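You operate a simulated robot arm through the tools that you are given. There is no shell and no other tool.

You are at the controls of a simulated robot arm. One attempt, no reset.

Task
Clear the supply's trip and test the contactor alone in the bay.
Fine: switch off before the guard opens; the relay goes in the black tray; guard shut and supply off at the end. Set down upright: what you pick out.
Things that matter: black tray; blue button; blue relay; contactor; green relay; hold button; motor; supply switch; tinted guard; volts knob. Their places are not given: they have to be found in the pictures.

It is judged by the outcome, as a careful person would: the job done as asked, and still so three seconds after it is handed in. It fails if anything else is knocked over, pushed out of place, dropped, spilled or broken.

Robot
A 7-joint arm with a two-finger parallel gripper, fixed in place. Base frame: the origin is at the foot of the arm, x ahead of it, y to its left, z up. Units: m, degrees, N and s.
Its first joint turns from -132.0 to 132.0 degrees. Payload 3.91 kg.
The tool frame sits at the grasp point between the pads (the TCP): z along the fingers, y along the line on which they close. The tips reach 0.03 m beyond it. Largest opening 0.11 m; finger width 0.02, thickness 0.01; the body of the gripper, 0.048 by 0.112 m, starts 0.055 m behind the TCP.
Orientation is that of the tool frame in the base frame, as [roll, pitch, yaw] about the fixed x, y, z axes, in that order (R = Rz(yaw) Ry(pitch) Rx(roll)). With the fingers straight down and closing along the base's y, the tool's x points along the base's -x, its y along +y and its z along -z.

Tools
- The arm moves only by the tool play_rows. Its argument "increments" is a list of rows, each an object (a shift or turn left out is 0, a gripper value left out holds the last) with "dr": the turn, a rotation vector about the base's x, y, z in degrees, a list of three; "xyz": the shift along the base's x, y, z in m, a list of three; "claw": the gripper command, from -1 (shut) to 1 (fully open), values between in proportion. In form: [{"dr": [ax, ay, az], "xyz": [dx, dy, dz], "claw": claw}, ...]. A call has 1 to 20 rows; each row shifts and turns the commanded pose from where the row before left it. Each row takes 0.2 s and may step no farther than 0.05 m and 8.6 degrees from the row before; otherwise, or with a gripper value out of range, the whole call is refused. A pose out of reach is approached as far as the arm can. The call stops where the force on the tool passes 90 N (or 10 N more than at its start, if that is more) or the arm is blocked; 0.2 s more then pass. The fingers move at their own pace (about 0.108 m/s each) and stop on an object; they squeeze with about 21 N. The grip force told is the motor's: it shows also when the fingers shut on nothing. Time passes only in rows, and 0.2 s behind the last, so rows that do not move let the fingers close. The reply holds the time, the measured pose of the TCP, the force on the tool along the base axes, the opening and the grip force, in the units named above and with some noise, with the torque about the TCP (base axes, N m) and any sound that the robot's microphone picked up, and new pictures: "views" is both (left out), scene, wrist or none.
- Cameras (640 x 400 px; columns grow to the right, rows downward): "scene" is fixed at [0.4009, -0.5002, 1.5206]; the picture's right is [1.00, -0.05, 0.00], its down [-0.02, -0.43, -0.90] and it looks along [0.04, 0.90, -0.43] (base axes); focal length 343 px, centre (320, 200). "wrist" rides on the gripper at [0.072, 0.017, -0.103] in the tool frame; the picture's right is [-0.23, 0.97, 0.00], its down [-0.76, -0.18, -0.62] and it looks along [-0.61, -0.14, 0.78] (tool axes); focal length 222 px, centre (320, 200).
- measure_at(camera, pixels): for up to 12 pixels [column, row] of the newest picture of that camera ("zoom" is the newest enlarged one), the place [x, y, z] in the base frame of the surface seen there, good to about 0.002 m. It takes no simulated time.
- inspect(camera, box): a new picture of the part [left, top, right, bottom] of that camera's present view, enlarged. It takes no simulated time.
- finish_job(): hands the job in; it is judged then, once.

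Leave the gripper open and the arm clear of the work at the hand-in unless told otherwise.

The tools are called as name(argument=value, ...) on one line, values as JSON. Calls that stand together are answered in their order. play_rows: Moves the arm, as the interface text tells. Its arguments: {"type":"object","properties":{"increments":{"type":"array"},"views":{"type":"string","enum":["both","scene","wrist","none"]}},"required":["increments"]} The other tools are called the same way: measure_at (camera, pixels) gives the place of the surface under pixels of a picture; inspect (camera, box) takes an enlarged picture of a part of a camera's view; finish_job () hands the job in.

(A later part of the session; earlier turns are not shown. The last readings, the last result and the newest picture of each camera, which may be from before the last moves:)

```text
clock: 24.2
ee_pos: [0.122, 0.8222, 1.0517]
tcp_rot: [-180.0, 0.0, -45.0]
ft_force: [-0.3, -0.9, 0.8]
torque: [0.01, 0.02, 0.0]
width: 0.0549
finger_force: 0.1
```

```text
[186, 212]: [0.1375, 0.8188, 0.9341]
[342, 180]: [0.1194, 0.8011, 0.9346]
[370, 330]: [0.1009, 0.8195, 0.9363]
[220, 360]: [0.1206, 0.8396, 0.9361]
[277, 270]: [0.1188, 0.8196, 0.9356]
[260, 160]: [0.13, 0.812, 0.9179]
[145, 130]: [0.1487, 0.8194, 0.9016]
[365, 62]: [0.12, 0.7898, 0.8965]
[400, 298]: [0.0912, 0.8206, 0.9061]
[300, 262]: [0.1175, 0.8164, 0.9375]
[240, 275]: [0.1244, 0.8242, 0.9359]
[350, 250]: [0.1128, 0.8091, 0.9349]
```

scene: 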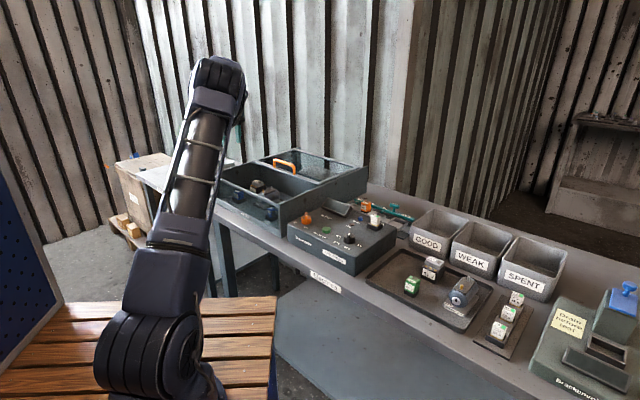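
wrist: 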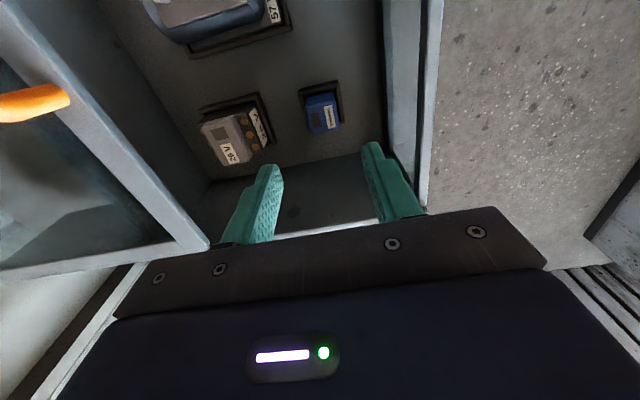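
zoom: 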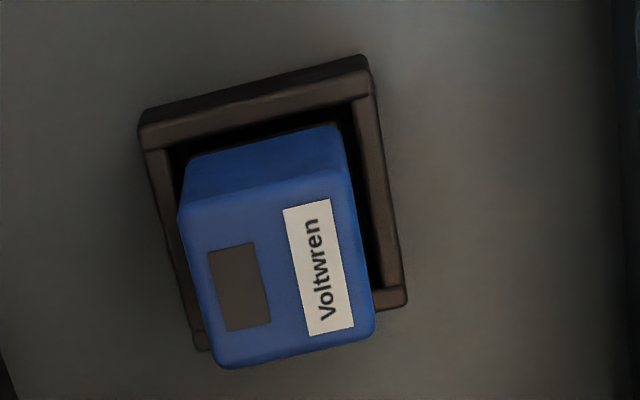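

Relay top is a 26 mm square centred at (0.1196, 0.8198), aligned with the tool. I lower to TCP z 0.94 and close.

play_rows(increments=[{"xyz": [-0.0009, 0.0001, -0.03]}, {"xyz": [0, 0, -0.03]}, {"xyz": [0, 0, -0.03]}, {"xyz": [0, 0, -0.0237]}, {}, {"claw": -1}, {}, {}])

```text
clock: 26.0
ee_pos: [0.1194, 0.8196, 0.9408]
tcp_rot: [180.0, 0.1, -45.0]
ft_force: [-1.3, -0.8, 0.3]
torque: [-0.02, 0.02, 0.02]
width: 0.0291
finger_force: 21.1
```

scene: 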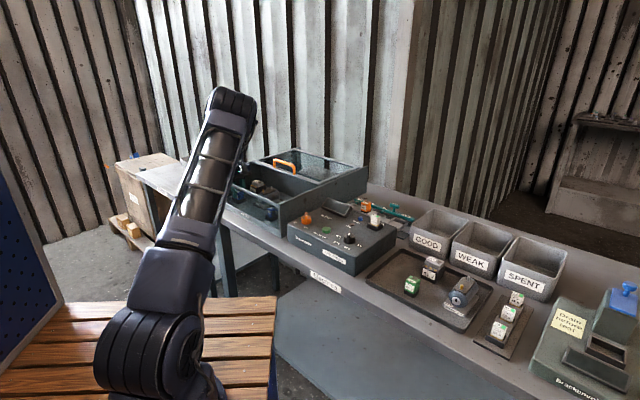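
wrist: 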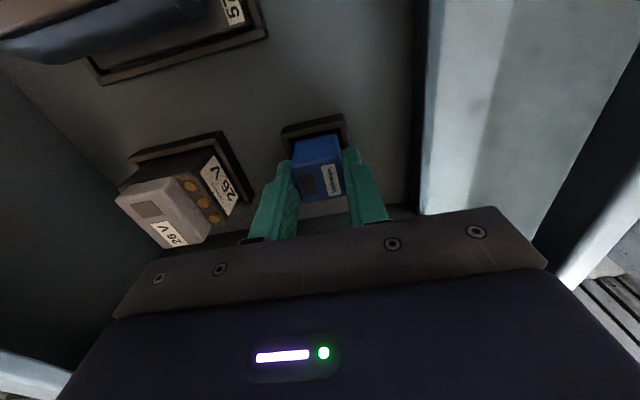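

Gripped at 29 mm. I lift slowly to see that the relay leaves its socket.

play_rows(increments=[{"xyz": [0, 0, 0.008]}, {"xyz": [0, 0, 0.01]}, {"xyz": [0, 0, 0.012]}, {"xyz": [0, 0, 0.02]}, {"xyz": [0, 0, 0.025]}, {}], views="wrist")

```text
clock: 27.4
ee_pos: [0.1206, 0.8184, 1.0149]
tcp_rot: [-179.9, 0.1, -45.1]
ft_force: [0.4, -0.3, -0.7]
torque: [0.0, 0.0, 0.0]
width: 0.0291
finger_force: 21.2
```

wrist: 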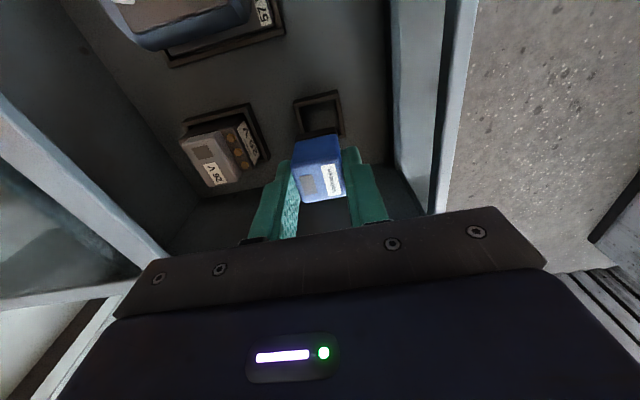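

The relay is free of its socket. While holding it, I measure the tray's floor in the scene picture to choose a clear spot left of the green relay.

measure_at(camera="scene", pixels=[[366, 276], [374, 272], [384, 272], [392, 266], [400, 260], [408, 255], [395, 280], [412, 279], [412, 297], [405, 290], [432, 257], [415, 250]])

inspect(camera="scene", box=[355, 235, 475, 325])

```text
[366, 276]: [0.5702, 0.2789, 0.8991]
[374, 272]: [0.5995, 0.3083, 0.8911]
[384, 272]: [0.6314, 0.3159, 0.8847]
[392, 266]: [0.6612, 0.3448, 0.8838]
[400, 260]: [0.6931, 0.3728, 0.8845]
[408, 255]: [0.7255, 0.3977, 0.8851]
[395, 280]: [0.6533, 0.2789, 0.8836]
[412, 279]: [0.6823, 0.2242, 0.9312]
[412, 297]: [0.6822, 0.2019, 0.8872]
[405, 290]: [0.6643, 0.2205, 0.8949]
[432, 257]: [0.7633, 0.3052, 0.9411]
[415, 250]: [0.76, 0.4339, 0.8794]
```

```text
4.44 times, centred on (415, 280) of scene
```

zoom: 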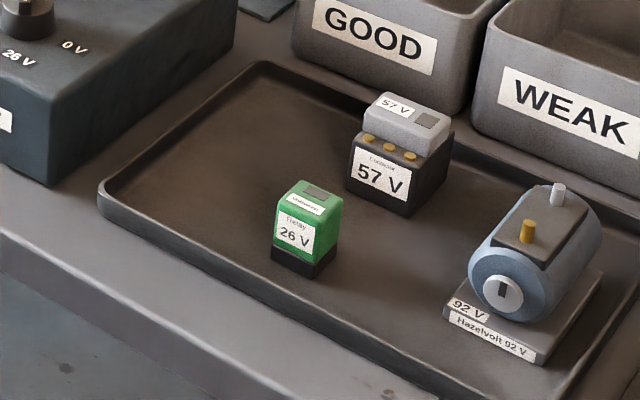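

Tray floor is z ≈ 0.884; a clear spot is about (0.675, 0.315), between the supply and the contactor. I lift higher over the bay wall and carry the relay there, turning the tool back −90° on the way.

play_rows(increments=[{"xyz": [0, 0, 0.037]}, {"xyz": [0, 0, 0.037]}, {"xyz": [0, 0, 0.037]}, {"dr": [0, 0, -7.5], "xyz": [0.0278, -0.02526, 0]}, {"dr": [0, 0, -7.5], "xyz": [0.0278, -0.02526, 0]}, {"dr": [0, 0, -7.5], "xyz": [0.0278, -0.02526, 0]}, {"dr": [0, 0, -7.5], "xyz": [0.0278, -0.02526, 0]}, {"dr": [0, 0, -7.5], "xyz": [0.0278, -0.02526, 0]}, {"dr": [0, 0, -7.5], "xyz": [0.0278, -0.02526, 0]}, {"dr": [0, 0, -7.5], "xyz": [0.0278, -0.02526, 0]}, {"dr": [0, 0, -7.5], "xyz": [0.0278, -0.02526, 0]}, {"dr": [0, 0, -7.5], "xyz": [0.0278, -0.02526, 0]}, {"dr": [0, 0, -7.5], "xyz": [0.0278, -0.02526, 0]}, {"dr": [0, 0, -7.5], "xyz": [0.0278, -0.02526, 0]}, {"dr": [0, 0, -7.5], "xyz": [0.0278, -0.02526, 0]}, {"xyz": [0.0278, -0.02526, 0]}, {"xyz": [0.0278, -0.02526, 0]}, {"xyz": [0.0278, -0.02526, 0]}, {"xyz": [0.0278, -0.02526, 0]}, {"xyz": [0.0278, -0.02526, 0]}], views="none")

play_rows(increments=[{"xyz": [0.0278, -0.02526, 0]}, {"xyz": [0.0278, -0.02526, 0]}, {"xyz": [0.0275, -0.0255, 0]}, {}, {}])

```text
clock: 31.6
ee_pos: [0.5951, 0.3861, 1.1311]
tcp_rot: [179.9, 0.0, -135.0]
ft_force: [-0.5, 0.4, -0.6]
torque: [-0.01, -0.03, -0.02]
width: 0.0291
finger_force: 21.1
```

```text
clock: 32.8
ee_pos: [0.6775, 0.3127, 1.1268]
tcp_rot: [180.0, 0.1, -135.0]
ft_force: [0.1, 0.2, -0.9]
torque: [-0.01, -0.02, 0.02]
width: 0.0291
finger_force: 20.6
```

scene: 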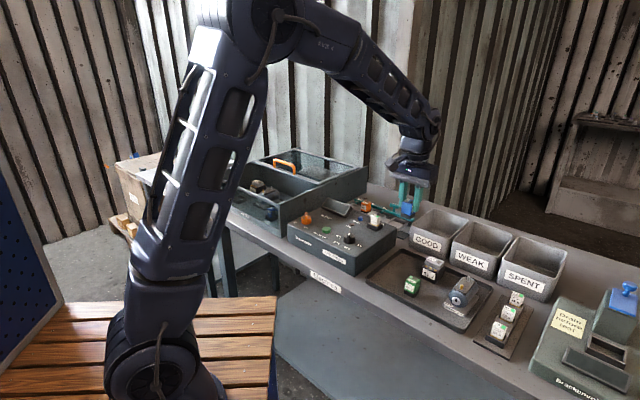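
wrist: 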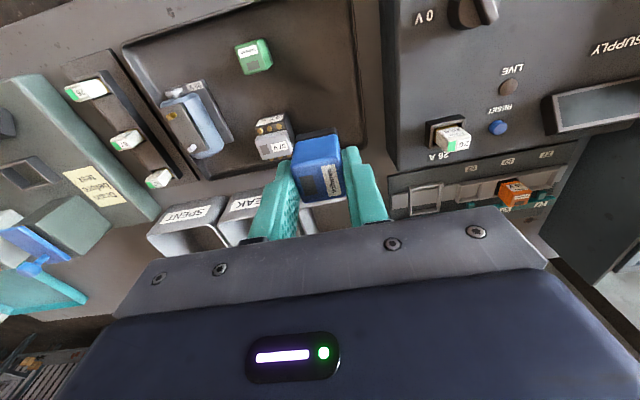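

I hold the relay above the tray. Before lowering I measure the neighbouring contactor, tray edges and bins in the wrist picture.

measure_at(camera="wrist", pixels=[[292, 122], [262, 158], [280, 150], [330, 110], [362, 130], [345, 60], [225, 203], [175, 215], [300, 90], [310, 120], [318, 180], [255, 60]])

```text
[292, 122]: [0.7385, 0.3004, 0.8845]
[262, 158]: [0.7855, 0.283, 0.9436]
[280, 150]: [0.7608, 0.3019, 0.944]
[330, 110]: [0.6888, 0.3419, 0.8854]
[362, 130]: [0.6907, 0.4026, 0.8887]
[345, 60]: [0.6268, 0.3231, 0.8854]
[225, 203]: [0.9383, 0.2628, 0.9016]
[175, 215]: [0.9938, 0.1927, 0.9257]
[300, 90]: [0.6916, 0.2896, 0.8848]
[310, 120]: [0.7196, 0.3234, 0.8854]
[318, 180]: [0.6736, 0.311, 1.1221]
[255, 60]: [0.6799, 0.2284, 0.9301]
```

The spot is clear (contactor's nearest face is 7 cm away). I lower the relay to just above the tray floor.

play_rows(increments=[{"xyz": [0, 0, -0.04]}, {"xyz": [0, 0, -0.04]}, {"xyz": [0, 0, -0.04]}, {"xyz": [0, 0, -0.035]}, {"xyz": [0, 0, -0.024]}, {}, {}])

```text
clock: 34.4
ee_pos: [0.6776, 0.3118, 0.9496]
tcp_rot: [179.9, -0.1, -135.0]
ft_force: [0.0, 0.1, -1.1]
torque: [0.02, 0.0, 0.0]
width: 0.0292
finger_force: 21.0
```

scene: 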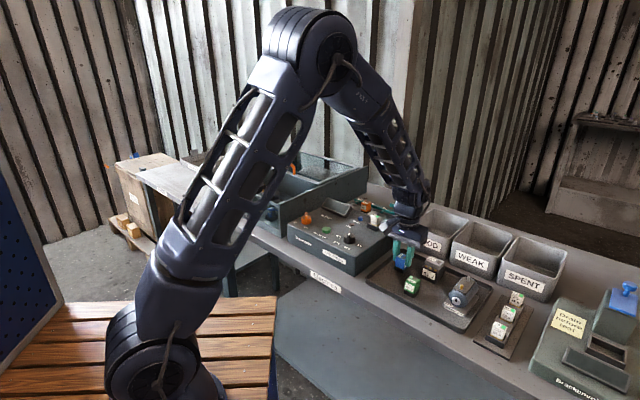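
wrist: 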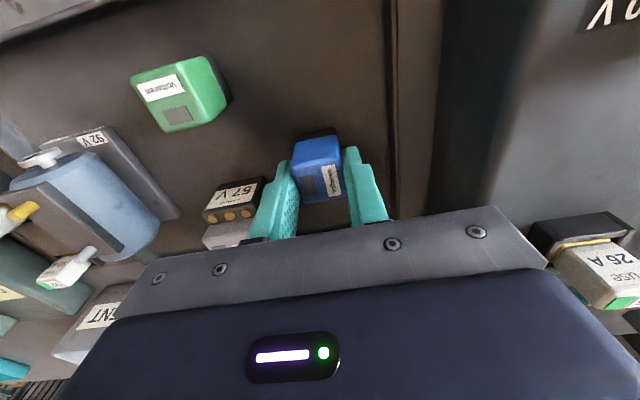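

Close to the floor now; I lower in small steps watching the force.

play_rows(increments=[{"xyz": [0, 0, -0.003]}, {"xyz": [0, 0, -0.003]}, {}], views="none")

inspect(camera="scene", box=[370, 220, 450, 300])

```text
clock: 35.2
ee_pos: [0.6747, 0.3117, 0.943]
tcp_rot: [180.0, 0.0, -135.0]
ft_force: [-1.1, -0.6, -1.0]
torque: [0.02, -0.02, 0.03]
width: 0.029
finger_force: 21.0
```

```text
5.00 times, centred on (410, 260) of scene
```

zoom: 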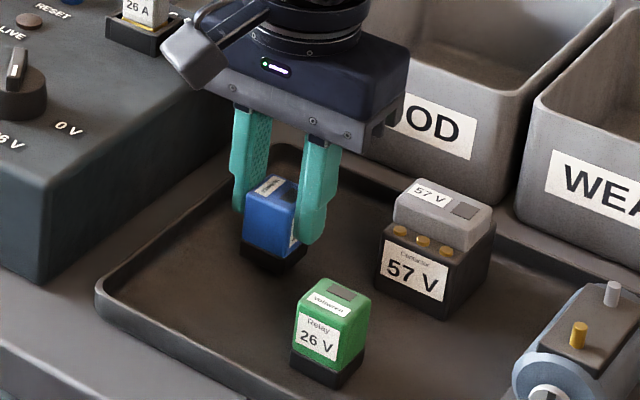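

play_rows(increments=[{"xyz": [0, 0, -0.002]}, {"xyz": [0, 0, -0.002]}, {}], views="none")

```text
clock: 36.0
ee_pos: [0.6758, 0.3128, 0.9374]
tcp_rot: [-179.9, 0.0, -135.0]
ft_force: [-0.3, 0.1, -0.6]
torque: [0.01, 0.06, 0.0]
width: 0.0292
finger_force: 21.3
```

No contact yet at TCP z ≈ 0.937; I continue down by 2 mm steps.

play_rows(increments=[{"xyz": [0, 0, -0.0015]}, {"xyz": [0, 0, -0.0015]}, {}], views="none")

```text
clock: 36.8
ee_pos: [0.6765, 0.3116, 0.9349]
tcp_rot: [-179.9, 0.1, -135.0]
ft_force: [0.4, -3.5, 20.1]
torque: [-0.04, -0.08, -0.01]
width: 0.0294
finger_force: 20.8
```

Contact is felt (20 N upward). I ease up 1 mm, open the fingers, and lift away.

play_rows(increments=[{"xyz": [0, 0, 0.001]}, {"claw": -0.1}, {}, {}, {"xyz": [0, 0, 0.02]}, {"xyz": [0, 0, 0.04]}, {"xyz": [0, 0, 0.04]}, {"xyz": [0, 0, 0.04]}, {}])

```text
clock: 38.8
ee_pos: [0.6768, 0.3115, 1.0751]
tcp_rot: [179.9, 0.0, -135.0]
ft_force: [0.4, 0.1, 0.2]
torque: [0.0, -0.01, -0.01]
width: 0.0497
finger_force: 0.0
```

scene: 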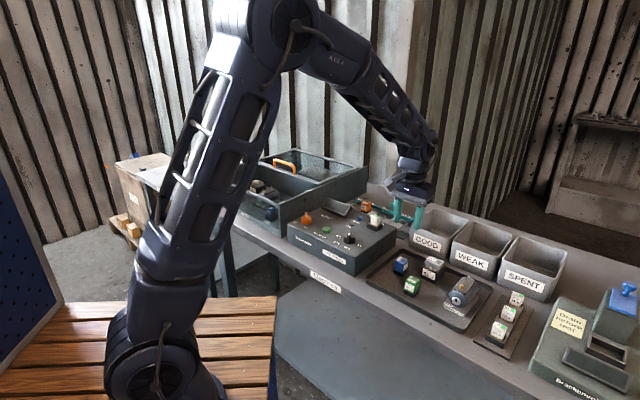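
wrist: 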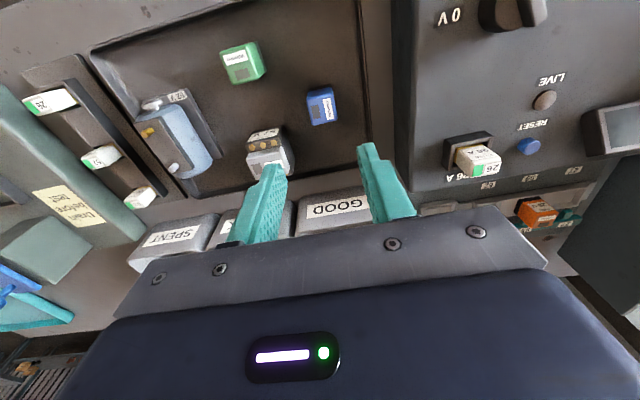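

The blue relay stands upright in the black tray. Next I go back to the guard handle (now near (0.315, 0.817)) with the tool turned +90° again.

play_rows(increments=[{"xyz": [0, 0, 0.045], "claw": 0.0}, {"xyz": [0, 0, 0.045]}, {"dr": [0, 0, 7.5], "xyz": [-0.02405, 0.03345, 0]}, {"dr": [0, 0, 7.5], "xyz": [-0.02405, 0.03345, 0]}, {"dr": [0, 0, 7.5], "xyz": [-0.02405, 0.03345, 0]}, {"dr": [0, 0, 7.5], "xyz": [-0.02405, 0.03345, 0]}, {"dr": [0, 0, 7.5], "xyz": [-0.02405, 0.03345, 0]}, {"dr": [0, 0, 7.5], "xyz": [-0.02405, 0.03345, 0]}, {"dr": [0, 0, 7.5], "xyz": [-0.02405, 0.03345, 0]}, {"dr": [0, 0, 7.5], "xyz": [-0.02405, 0.03345, 0]}, {"dr": [0, 0, 7.5], "xyz": [-0.02405, 0.03345, 0]}, {"dr": [0, 0, 7.5], "xyz": [-0.02405, 0.03345, 0]}, {"dr": [0, 0, 7.5], "xyz": [-0.02405, 0.03345, 0]}, {"dr": [0, 0, 7.5], "xyz": [-0.02405, 0.03345, 0]}, {"xyz": [-0.02405, 0.03345, 0]}, {"xyz": [-0.02405, 0.03345, 0]}, {"xyz": [-0.02405, 0.03345, 0]}, {}, {}])

```text
clock: 42.8
ee_pos: [0.3144, 0.8161, 1.1638]
tcp_rot: [180.0, 0.0, -45.1]
ft_force: [-0.2, -0.6, 0.0]
torque: [0.0, 0.0, -0.03]
width: 0.0551
finger_force: 0.0
```

scene: 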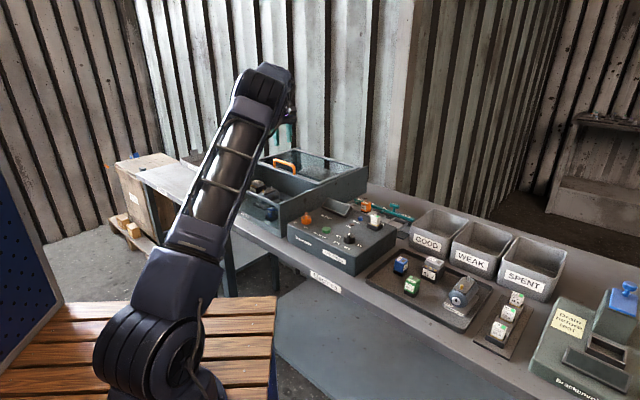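
wrist: 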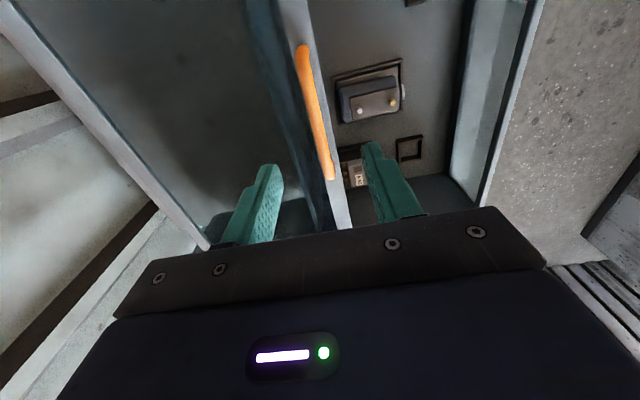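

Before shutting the guard I look at what is left in the bay: the contactor and the motor.

inspect(camera="wrist", box=[310, 30, 450, 200])

inspect(camera="scene", box=[235, 165, 305, 225])

measure_at(camera="wrist", pixels=[[302, 50], [310, 85], [317, 115], [330, 175]])

```text
2.35 times, centred on (380, 115) of wrist
```

zoom: 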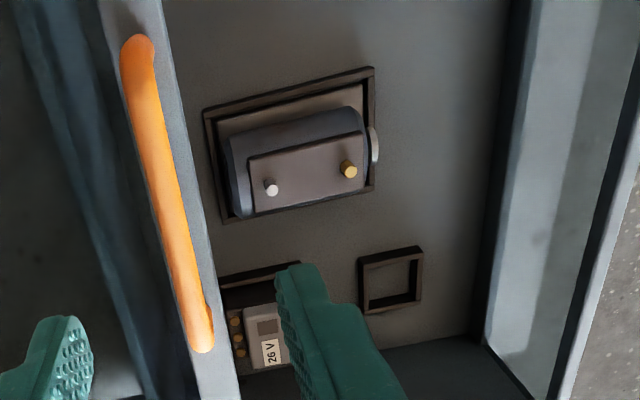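

```text
6.67 times, centred on (270, 195) of scene
```

zoom: 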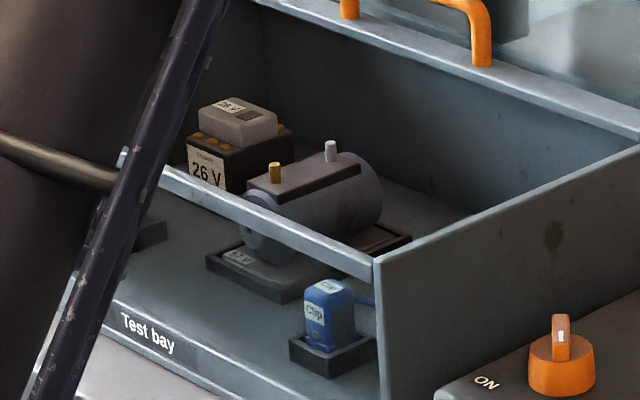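

```text
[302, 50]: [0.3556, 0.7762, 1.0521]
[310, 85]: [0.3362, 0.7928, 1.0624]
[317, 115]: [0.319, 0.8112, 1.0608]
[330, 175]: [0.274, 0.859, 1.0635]
```

The clips are parked and the motor isn't wired, so with the relay out only the contactor is plugged into the circuit. I lower onto the handle and grip it.

play_rows(increments=[{"xyz": [0, 0, -0.03]}, {"xyz": [0, 0, -0.03]}, {"xyz": [0, 0, -0.025]}, {"xyz": [0, 0, -0.016]}, {}, {"claw": -1}, {}, {}], views="wrist")

```text
clock: 44.6
ee_pos: [0.3138, 0.8174, 1.0637]
tcp_rot: [-179.9, 0.0, -45.0]
ft_force: [0.4, -0.9, -1.4]
torque: [0.1, 0.12, 0.01]
width: 0.0116
finger_force: 45.4
```

wrist: 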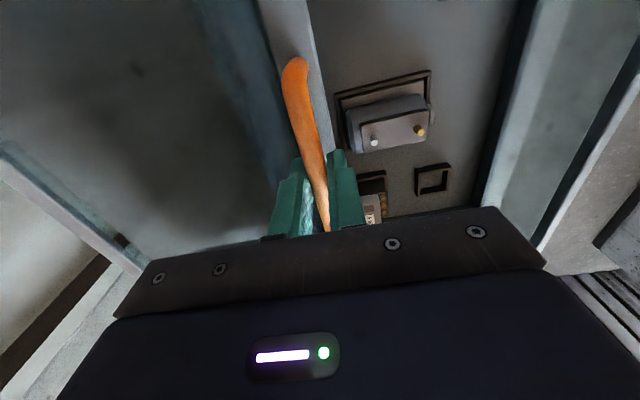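

Handle gripped. I pull the guard forward about 0.2 m along (−0.707, −0.707) to shut it.

play_rows(increments=[{"xyz": [-0.012, -0.012, 0]}, {"xyz": [-0.014, -0.014, 0]}, {"xyz": [-0.014, -0.014, 0]}, {"xyz": [-0.014, -0.014, 0]}, {"xyz": [-0.014, -0.014, 0]}, {"xyz": [-0.014, -0.014, 0]}, {"xyz": [-0.014, -0.014, 0]}, {"xyz": [-0.014, -0.014, 0]}, {"xyz": [-0.012, -0.012, 0]}, {"xyz": [-0.01, -0.01, 0]}, {"xyz": [-0.0065, -0.0065, 0]}, {"xyz": [-0.0045, -0.0045, 0]}, {}])

```text
clock: 47.4
ee_pos: [0.1739, 0.6743, 1.0662]
tcp_rot: [-180.0, -0.1, -45.1]
ft_force: [8.1, 14.0, -34.4]
torque: [-0.31, -0.47, 0.09]
width: 0.0116
finger_force: 45.3
```

scene: 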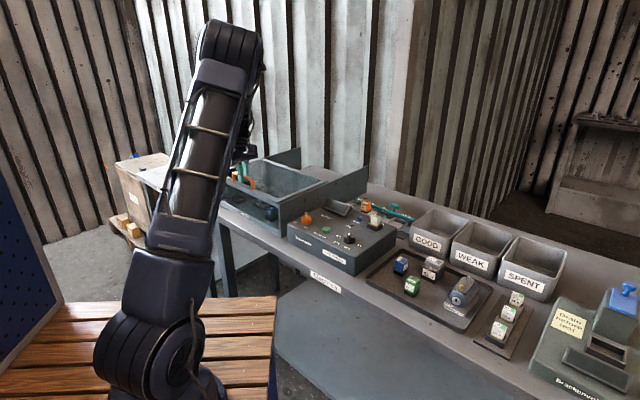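
wrist: 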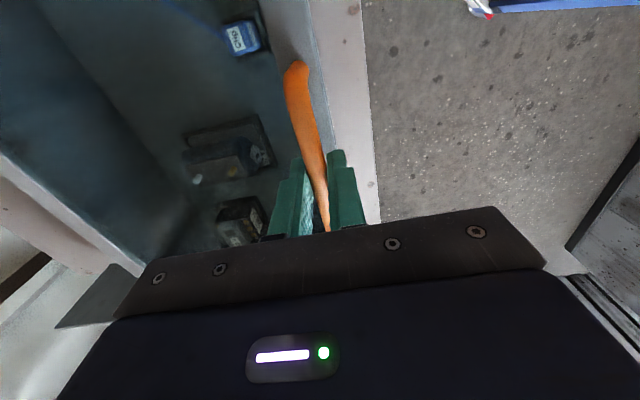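

The guard is back at its front stop (v ≈ 0.598). I release and lift, then check its position.

play_rows(increments=[{"claw": 0.0}, {}, {}, {"xyz": [0, 0, 0.035]}, {"xyz": [0, 0, 0.035]}, {"xyz": [0, 0, 0.03]}, {}, {}])

```text
clock: 49.2
ee_pos: [0.1721, 0.6708, 1.1671]
tcp_rot: [180.0, 0.0, -45.1]
ft_force: [-0.5, 0.1, -1.2]
torque: [-0.03, 0.02, 0.01]
width: 0.0549
finger_force: 0.0
```

scene: 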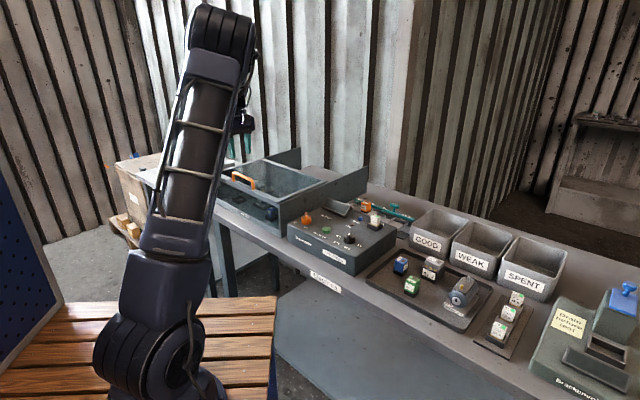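
wrist: 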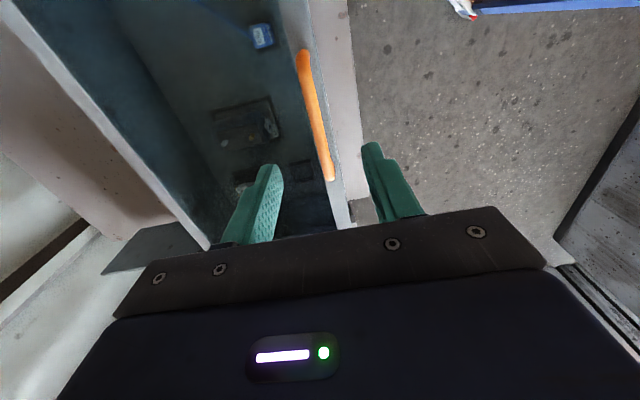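

measure_at(camera="wrist", pixels=[[309, 82], [316, 112], [330, 175], [340, 100], [352, 190], [325, 100], [333, 130]])

inspect(camera="scene", box=[205, 140, 335, 235])

```text
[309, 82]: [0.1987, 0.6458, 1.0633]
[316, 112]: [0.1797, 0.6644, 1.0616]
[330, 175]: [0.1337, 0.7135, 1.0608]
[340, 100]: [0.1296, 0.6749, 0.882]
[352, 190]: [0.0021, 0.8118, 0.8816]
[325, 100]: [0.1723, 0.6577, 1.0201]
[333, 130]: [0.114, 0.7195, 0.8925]
```

```text
4.21 times, centred on (270, 188) of scene
```

zoom: 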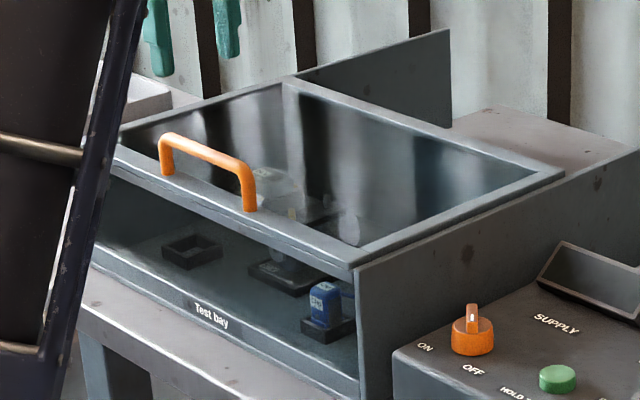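

The guard is shut as at the start. Next, the blue reset button: I move above it at about (0.58, 0.511), turning the tool −90°, fingers closing.

play_rows(increments=[{"dr": [0, 0, -7.5], "xyz": [0.034, -0.01354, 0], "claw": -1}, {"dr": [0, 0, -7.5], "xyz": [0.034, -0.01354, 0]}, {"dr": [0, 0, -7.5], "xyz": [0.034, -0.01354, 0]}, {"dr": [0, 0, -7.5], "xyz": [0.034, -0.01354, 0]}, {"dr": [0, 0, -7.5], "xyz": [0.034, -0.01354, 0]}, {"dr": [0, 0, -7.5], "xyz": [0.034, -0.01354, 0]}, {"dr": [0, 0, -7.5], "xyz": [0.034, -0.01354, 0]}, {"dr": [0, 0, -7.5], "xyz": [0.034, -0.01354, 0]}, {"dr": [0, 0, -7.5], "xyz": [0.034, -0.01354, 0]}, {"dr": [0, 0, -7.5], "xyz": [0.034, -0.01354, 0]}, {"dr": [0, 0, -7.5], "xyz": [0.034, -0.01354, 0]}, {"dr": [0, 0, -7.5], "xyz": [0.034, -0.01354, 0]}, {"xyz": [0, 0, -0.03]}, {"xyz": [0, 0, -0.03]}, {}, {}])

```text
clock: 52.6
ee_pos: [0.5807, 0.5086, 1.1043]
tcp_rot: [180.0, 0.0, -135.0]
ft_force: [0.0, -0.2, 0.0]
torque: [-0.03, -0.02, 0.0]
width: 0.0
finger_force: 20.6
```

scene: 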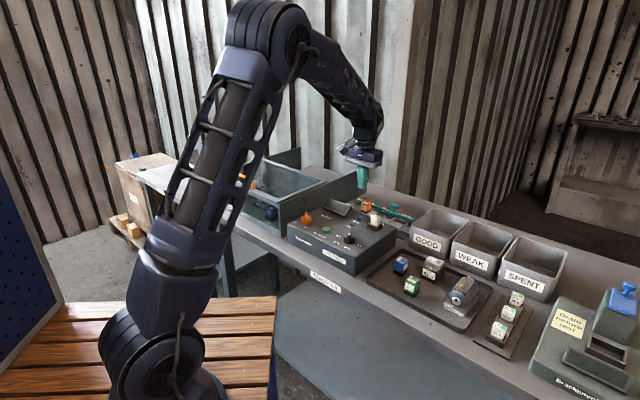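
wrist: 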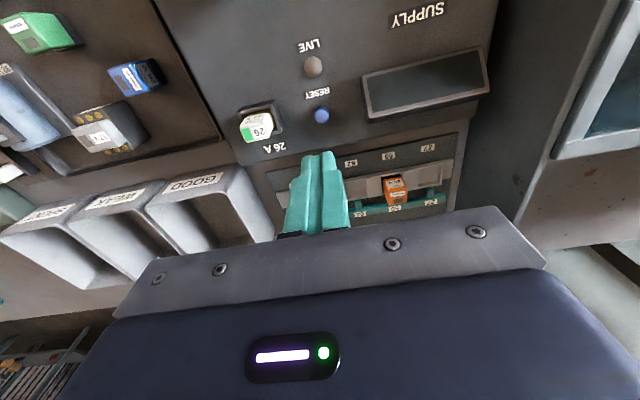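

The reset button is at pixel (322,115). I measure it and its neighbours.

inspect(camera="wrist", box=[270, 40, 390, 160])

measure_at(camera="wrist", pixels=[[322, 113], [316, 113], [328, 113], [322, 109], [322, 118], [260, 115], [365, 118], [368, 80], [340, 115], [300, 125], [262, 130]])

```text
3.33 times, centred on (330, 100) of wrist
```

zoom: 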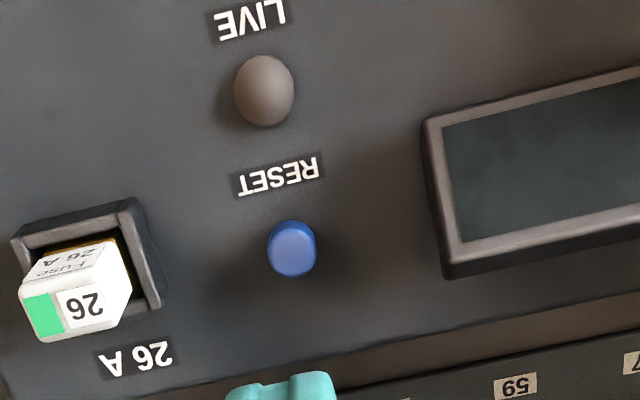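

```text
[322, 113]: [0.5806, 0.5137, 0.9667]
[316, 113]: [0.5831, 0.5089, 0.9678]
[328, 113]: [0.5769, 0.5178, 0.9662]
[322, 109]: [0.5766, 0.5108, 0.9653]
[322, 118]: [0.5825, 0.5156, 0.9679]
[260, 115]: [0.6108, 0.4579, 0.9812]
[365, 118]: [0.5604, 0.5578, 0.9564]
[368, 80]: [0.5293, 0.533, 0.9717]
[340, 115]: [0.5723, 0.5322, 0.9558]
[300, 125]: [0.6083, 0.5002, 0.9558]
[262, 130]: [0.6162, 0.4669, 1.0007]
```

Button top centre (0.5805, 0.5135, 0.967). I centre on it, lower to just above, then press gently.

play_rows(increments=[{"xyz": [0.001, 0.0024, -0.03]}, {"xyz": [0, 0, -0.04]}, {"xyz": [0, 0, -0.028]}, {}, {}], views="wrist")

```text
clock: 53.8
ee_pos: [0.5836, 0.5102, 1.0077]
tcp_rot: [-180.0, 0.1, -135.0]
ft_force: [-1.1, 0.2, 0.1]
torque: [0.02, -0.02, 0.0]
width: 0.0
finger_force: 21.4
```

wrist: 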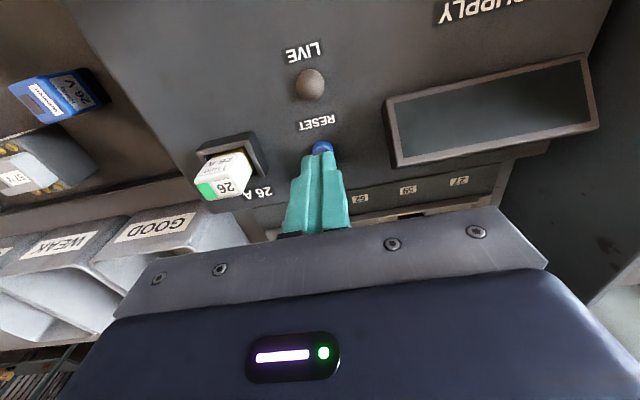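

Fingertips are right over the button. I press down in small steps.

play_rows(increments=[{"xyz": [0, 0, -0.004]}, {"xyz": [0, 0, -0.004]}, {"xyz": [0, 0, -0.003]}, {"xyz": [0, 0, -0.002]}, {}], views="wrist")

```text
clock: 55.0
ee_pos: [0.5823, 0.5114, 0.9949]
tcp_rot: [-180.0, 0.0, -134.9]
ft_force: [1.2, 0.3, 0.4]
torque: [-0.04, -0.04, -0.02]
width: 0.0
finger_force: 21.0
```

wrist: 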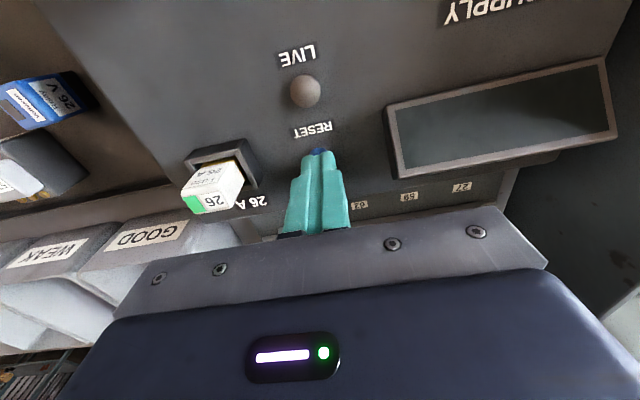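

No force yet (tip ≈ 0.965). I continue down.

play_rows(increments=[{"xyz": [0, 0, -0.002]}, {"xyz": [0, 0, -0.002]}, {"xyz": [0, 0, -0.002]}, {}], views="wrist")

```text
clock: 56.0
ee_pos: [0.5822, 0.5119, 0.9898]
tcp_rot: [-180.0, 0.2, -135.0]
ft_force: [-0.5, -4.0, 17.8]
torque: [-0.09, 0.0, -0.03]
width: 0.0001
finger_force: 21.0
heard: click
```

wrist: 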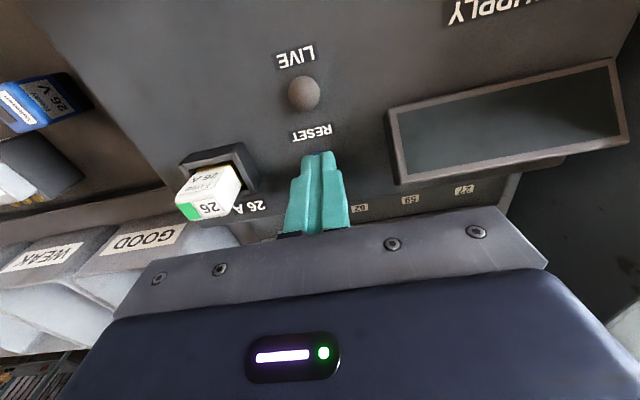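

A click was heard: the reset worked mechanically. I lift, and move to the switch with the tool turned +45° to straddle its bar in the OFF position.

play_rows(increments=[{"xyz": [0, 0, 0.03]}, {"xyz": [0, 0, 0.045]}, {"xyz": [0, 0, 0.045]}, {"dr": [0, 0, 7.5], "xyz": [-0.0303, -0.0011, 0], "claw": -0.2}, {"dr": [0, 0, 7.5], "xyz": [-0.0303, -0.0011, 0]}, {"dr": [0, 0, 7.5], "xyz": [-0.0303, -0.0011, 0]}, {"dr": [0, 0, 7.5], "xyz": [-0.0303, -0.0011, 0]}, {"dr": [0, 0, 7.5], "xyz": [-0.0303, -0.0011, 0]}, {"dr": [0, 0, 7.5], "xyz": [-0.0303, -0.0011, 0]}, {"xyz": [0, 0, -0.025]}, {}, {}])

```text
clock: 58.6
ee_pos: [0.3995, 0.5043, 1.0831]
tcp_rot: [-180.0, 0.0, -89.9]
ft_force: [0.8, -0.8, -0.1]
torque: [-0.02, 0.02, -0.01]
width: 0.0441
finger_force: 0.1
```

scene: 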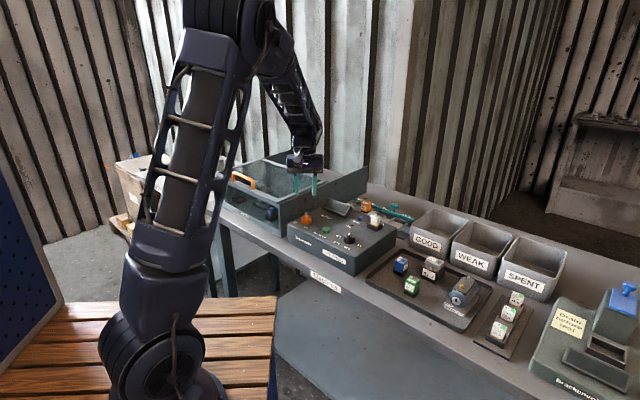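
wrist: 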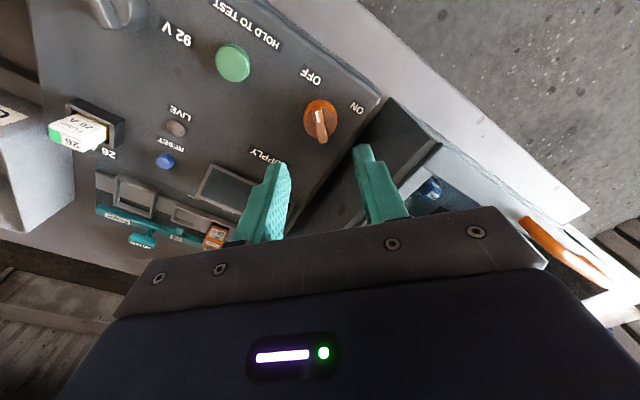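

inspect(camera="wrist", box=[270, 60, 380, 170])

measure_at(camera="wrist", pixels=[[317, 112], [324, 139], [320, 125], [311, 77], [357, 107], [234, 62]])

```text
3.64 times, centred on (325, 115) of wrist
```

zoom: 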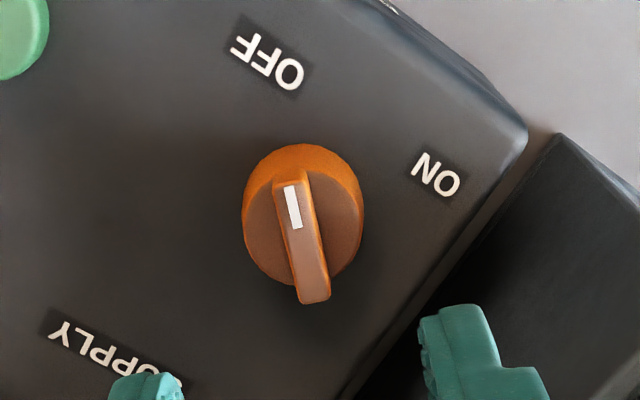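

```text
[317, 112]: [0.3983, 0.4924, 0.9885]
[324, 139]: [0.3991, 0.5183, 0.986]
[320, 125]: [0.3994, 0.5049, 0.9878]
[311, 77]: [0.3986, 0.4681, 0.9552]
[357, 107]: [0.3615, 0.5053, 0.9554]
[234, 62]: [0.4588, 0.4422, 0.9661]
```

Bar centre is (0.3987, 0.506). I lower, grip, and check.

play_rows(increments=[{"xyz": [0, -0.0006, -0.025]}, {"xyz": [0, 0, -0.025]}, {"xyz": [0, 0, -0.0225]}, {}, {"claw": -1}, {}, {}], views="none")

```text
clock: 60.2
ee_pos: [0.3998, 0.5045, 1.0122]
tcp_rot: [179.9, 0.0, -89.8]
ft_force: [-17.9, -2.1, -6.8]
torque: [0.45, 0.48, 0.01]
width: 0.0088
finger_force: 45.1
```

Gripped (8.8 mm). I turn −90° to ON.

play_rows(increments=[{"dr": [0, 0, -8.2]}, {"dr": [0, 0, -8.2]}, {"dr": [0, 0, -8.2]}, {"dr": [0, 0, -8.2]}, {"dr": [0, 0, -8.2]}, {"dr": [0, 0, -8.2]}, {"dr": [0, 0, -8.2]}, {"dr": [0, 0, -8.2]}, {"dr": [0, 0, -8.2]}, {"dr": [0, 0, -8.2]}, {"dr": [0, 0, -8.0]}, {}])

```text
clock: 62.8
ee_pos: [0.4004, 0.5037, 1.0115]
tcp_rot: [180.0, 0.2, 180.0]
ft_force: [-8.8, -3.7, 37.8]
torque: [-0.12, 0.24, 0.02]
width: 0.0087
finger_force: 45.3
```

scene: 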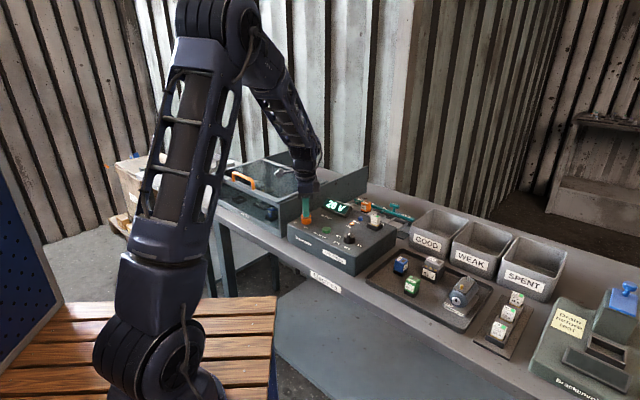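
wrist: 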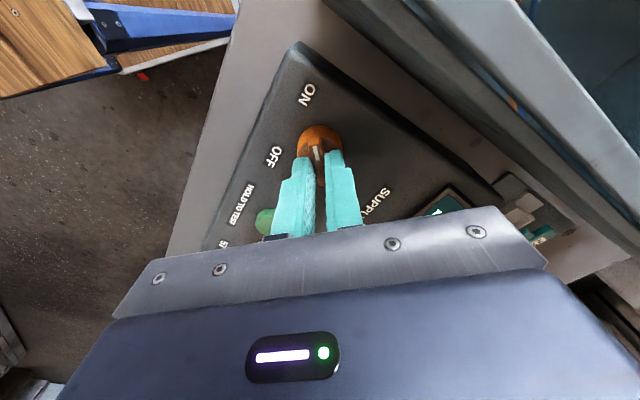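

The switch is at ON. I enlarge the display to read it.

inspect(camera="scene", box=[285, 190, 395, 255])

```text
5.82 times, centred on (340, 222) of scene
```

zoom: 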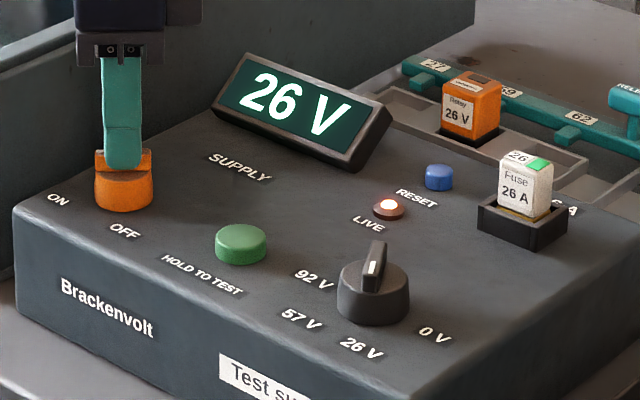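

The trip is cleared: display "26 V", LIVE lamp lit. I release the switch, lift, and move above the green hold button at about (0.461, 0.4435) with the fingers shut.

play_rows(increments=[{"claw": -0.2}, {}, {}, {"xyz": [0, 0, 0.035]}, {"xyz": [0, 0, 0.035]}, {"xyz": [0.0207, -0.0209, 0.01], "claw": -1}, {"xyz": [0.0207, -0.0209, 0]}, {"xyz": [0.0207, -0.0209, 0]}, {}, {}])

```text
clock: 65.0
ee_pos: [0.4609, 0.4423, 1.0903]
tcp_rot: [180.0, 0.0, -180.0]
ft_force: [0.1, -0.2, 0.7]
torque: [0.02, -0.02, 0.02]
width: 0.0003
finger_force: 21.0
```

scene: 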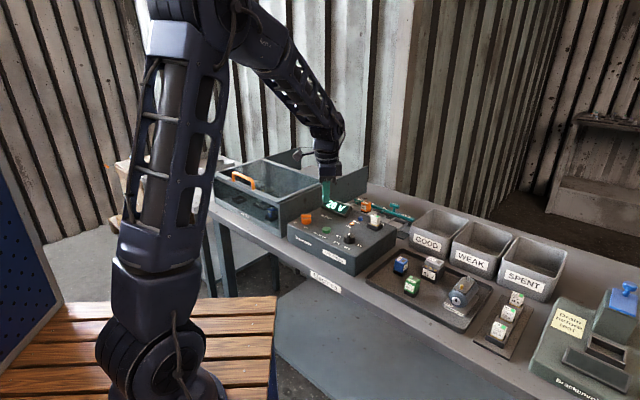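
wrist: 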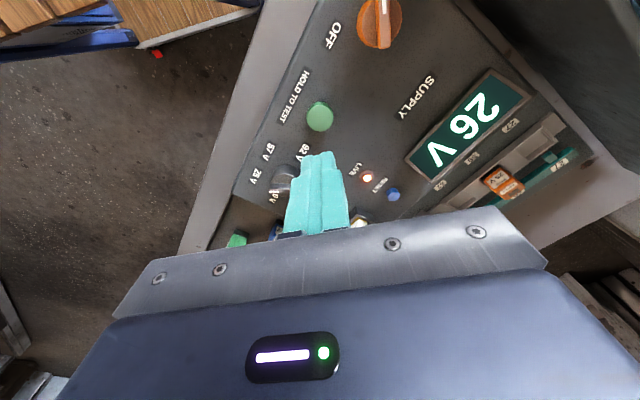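

inspect(camera="wrist", box=[270, 60, 370, 160])

measure_at(camera="wrist", pixels=[[319, 113], [312, 113], [327, 113], [319, 106], [319, 120], [285, 180], [300, 160]])

```text
4.00 times, centred on (320, 110) of wrist
```

zoom: 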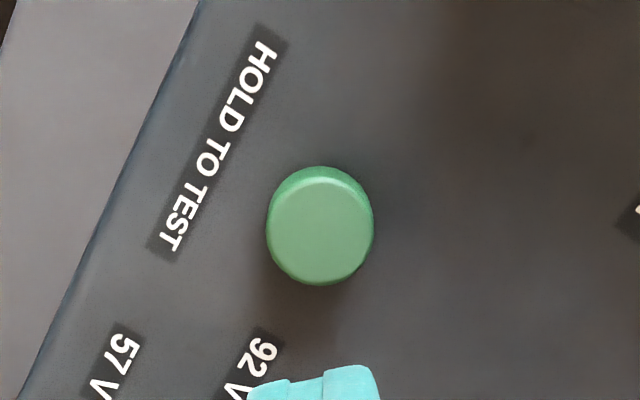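

```text
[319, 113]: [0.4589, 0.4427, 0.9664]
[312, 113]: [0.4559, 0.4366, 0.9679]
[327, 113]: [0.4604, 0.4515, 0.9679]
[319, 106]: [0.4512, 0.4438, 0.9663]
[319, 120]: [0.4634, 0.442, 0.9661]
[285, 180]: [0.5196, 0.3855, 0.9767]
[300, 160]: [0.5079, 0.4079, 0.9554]
```

Button top is centred at (0.461, 0.4425, 0.966), right under the tool. I lower to just above and then press in small steps.

play_rows(increments=[{"xyz": [0, -0.0005, -0.03]}, {"xyz": [0, 0, -0.03]}, {"xyz": [0, 0, -0.029]}, {"xyz": [0, 0, -0.003]}, {"xyz": [0, 0, -0.003]}, {}], views="none")

```text
clock: 66.4
ee_pos: [0.4615, 0.4437, 0.9941]
tcp_rot: [179.9, 0.0, 179.9]
ft_force: [1.0, 0.3, 1.8]
torque: [-0.03, 0.0, -0.01]
width: 0.0002
finger_force: 20.6
```

At the surface now. I press 6 mm and hold a moment, looking at the display.

play_rows(increments=[{"xyz": [0, 0, -0.002]}, {"xyz": [0, 0, -0.002]}, {"xyz": [0, 0, -0.002]}, {}, {}])

```text
clock: 67.6
ee_pos: [0.4617, 0.4431, 0.9902]
tcp_rot: [179.9, 0.0, 180.0]
ft_force: [2.7, 6.2, 14.3]
torque: [0.2, -0.09, -0.01]
width: 0.0
finger_force: 20.9
heard: click
```

scene: 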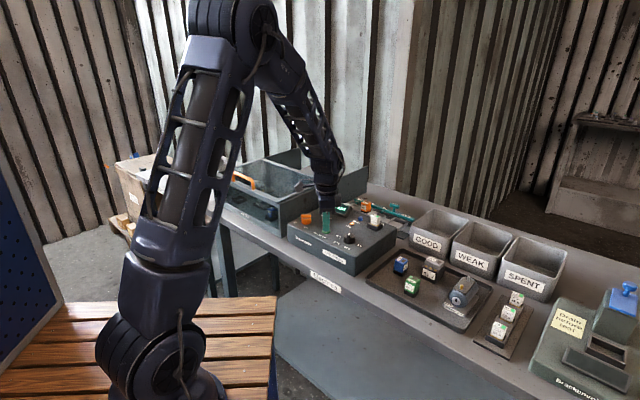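
wrist: 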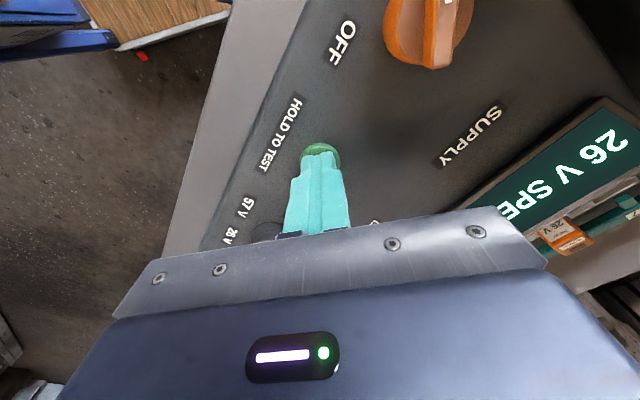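

A click was heard and the display now shows "26 V SPE…". I keep holding and read the display.

inspect(camera="scene", box=[300, 190, 400, 250])

inspect(camera="wrist", box=[440, 90, 640, 240])

inspect(camera="scene", box=[205, 150, 305, 235])

```text
6.40 times, centred on (350, 220) of scene
```

zoom: 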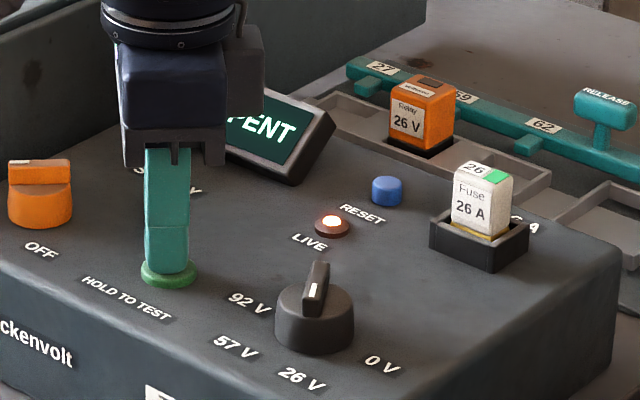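

```text
2.67 times, centred on (540, 165) of wrist
```

zoom: 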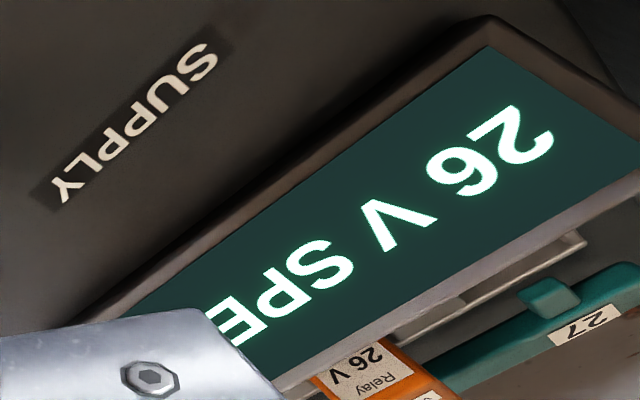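

```text
4.71 times, centred on (255, 192) of scene
```

zoom: 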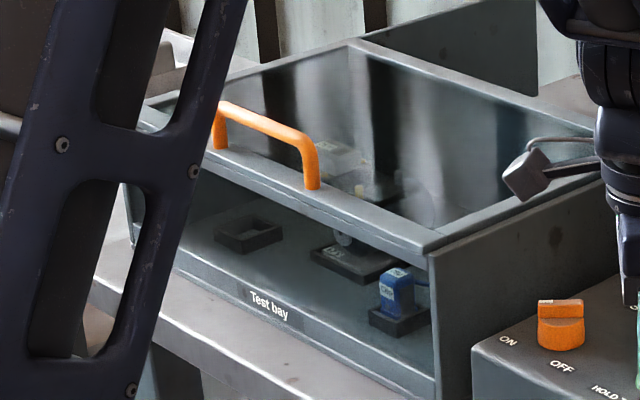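

The display reads "26 V SPENT", LIVE lit and no trip: the contactor alone gave its verdict. I hold a further 2 seconds and then let go and lift.

play_rows(increments=[{}, {}, {}, {}, {}, {}, {}, {}, {}, {}], views="wrist")

play_rows(increments=[{"xyz": [0, 0, 0.02]}, {"xyz": [0, 0, 0.04]}, {"xyz": [0, 0, 0.04]}, {}])

```text
clock: 69.8
ee_pos: [0.4623, 0.4421, 0.9893]
tcp_rot: [180.0, 0.0, 180.0]
ft_force: [1.8, 1.8, 15.4]
torque: [0.04, -0.06, 0.01]
width: 0.0
finger_force: 20.9
```

wrist: 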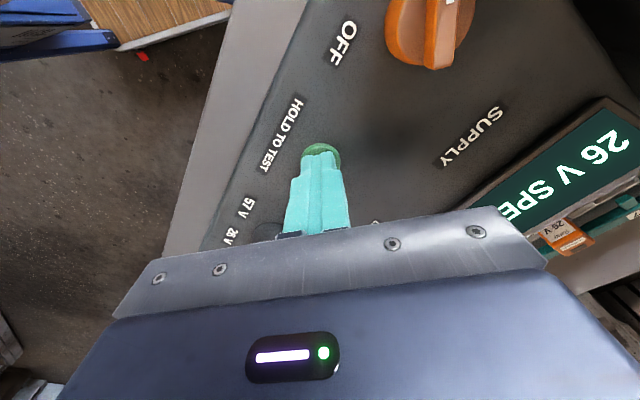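

```text
clock: 70.8
ee_pos: [0.463, 0.4418, 1.0912]
tcp_rot: [180.0, 0.0, -180.0]
ft_force: [-0.7, -0.2, 0.5]
torque: [-0.01, -0.04, -0.01]
width: 0.0
finger_force: 21.1
```

scene: 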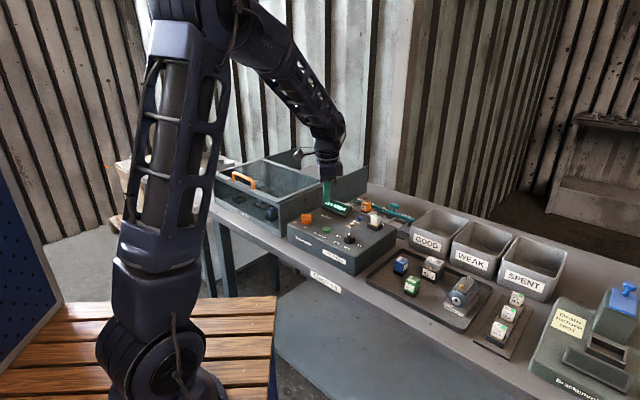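
wrist: 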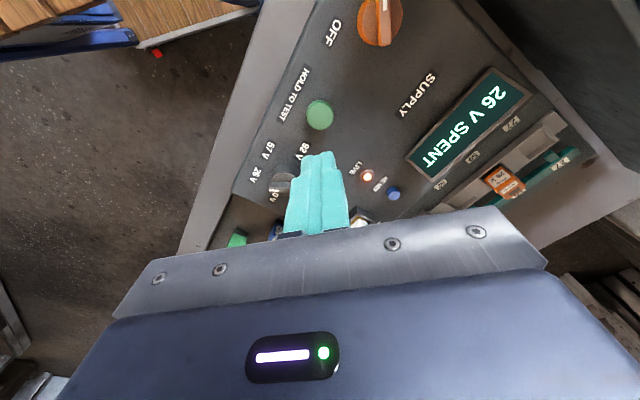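

The display keeps "26 V SPENT". Now I go back over the switch, open the fingers a bit, lower and grip the bar.

play_rows(increments=[{"xyz": [-0.0207, 0.021, 0], "claw": -0.2}, {"xyz": [-0.0207, 0.021, 0]}, {"xyz": [-0.0207, 0.021, -0.007]}, {}, {}], views="wrist")

```text
clock: 72.0
ee_pos: [0.3992, 0.5067, 1.0829]
tcp_rot: [-180.0, 0.1, 180.0]
ft_force: [0.2, -0.3, 0.4]
torque: [0.03, -0.01, 0.0]
width: 0.0442
finger_force: 0.0
```

wrist: 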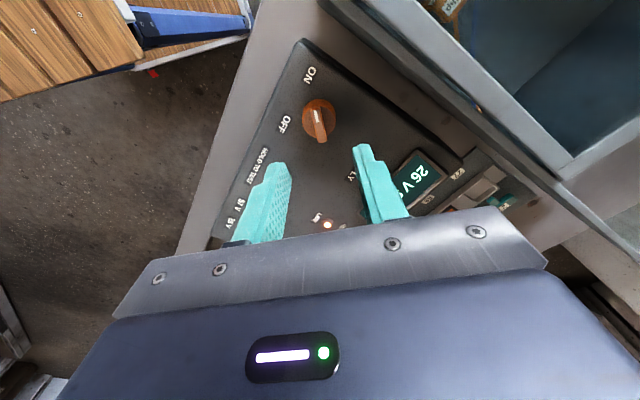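

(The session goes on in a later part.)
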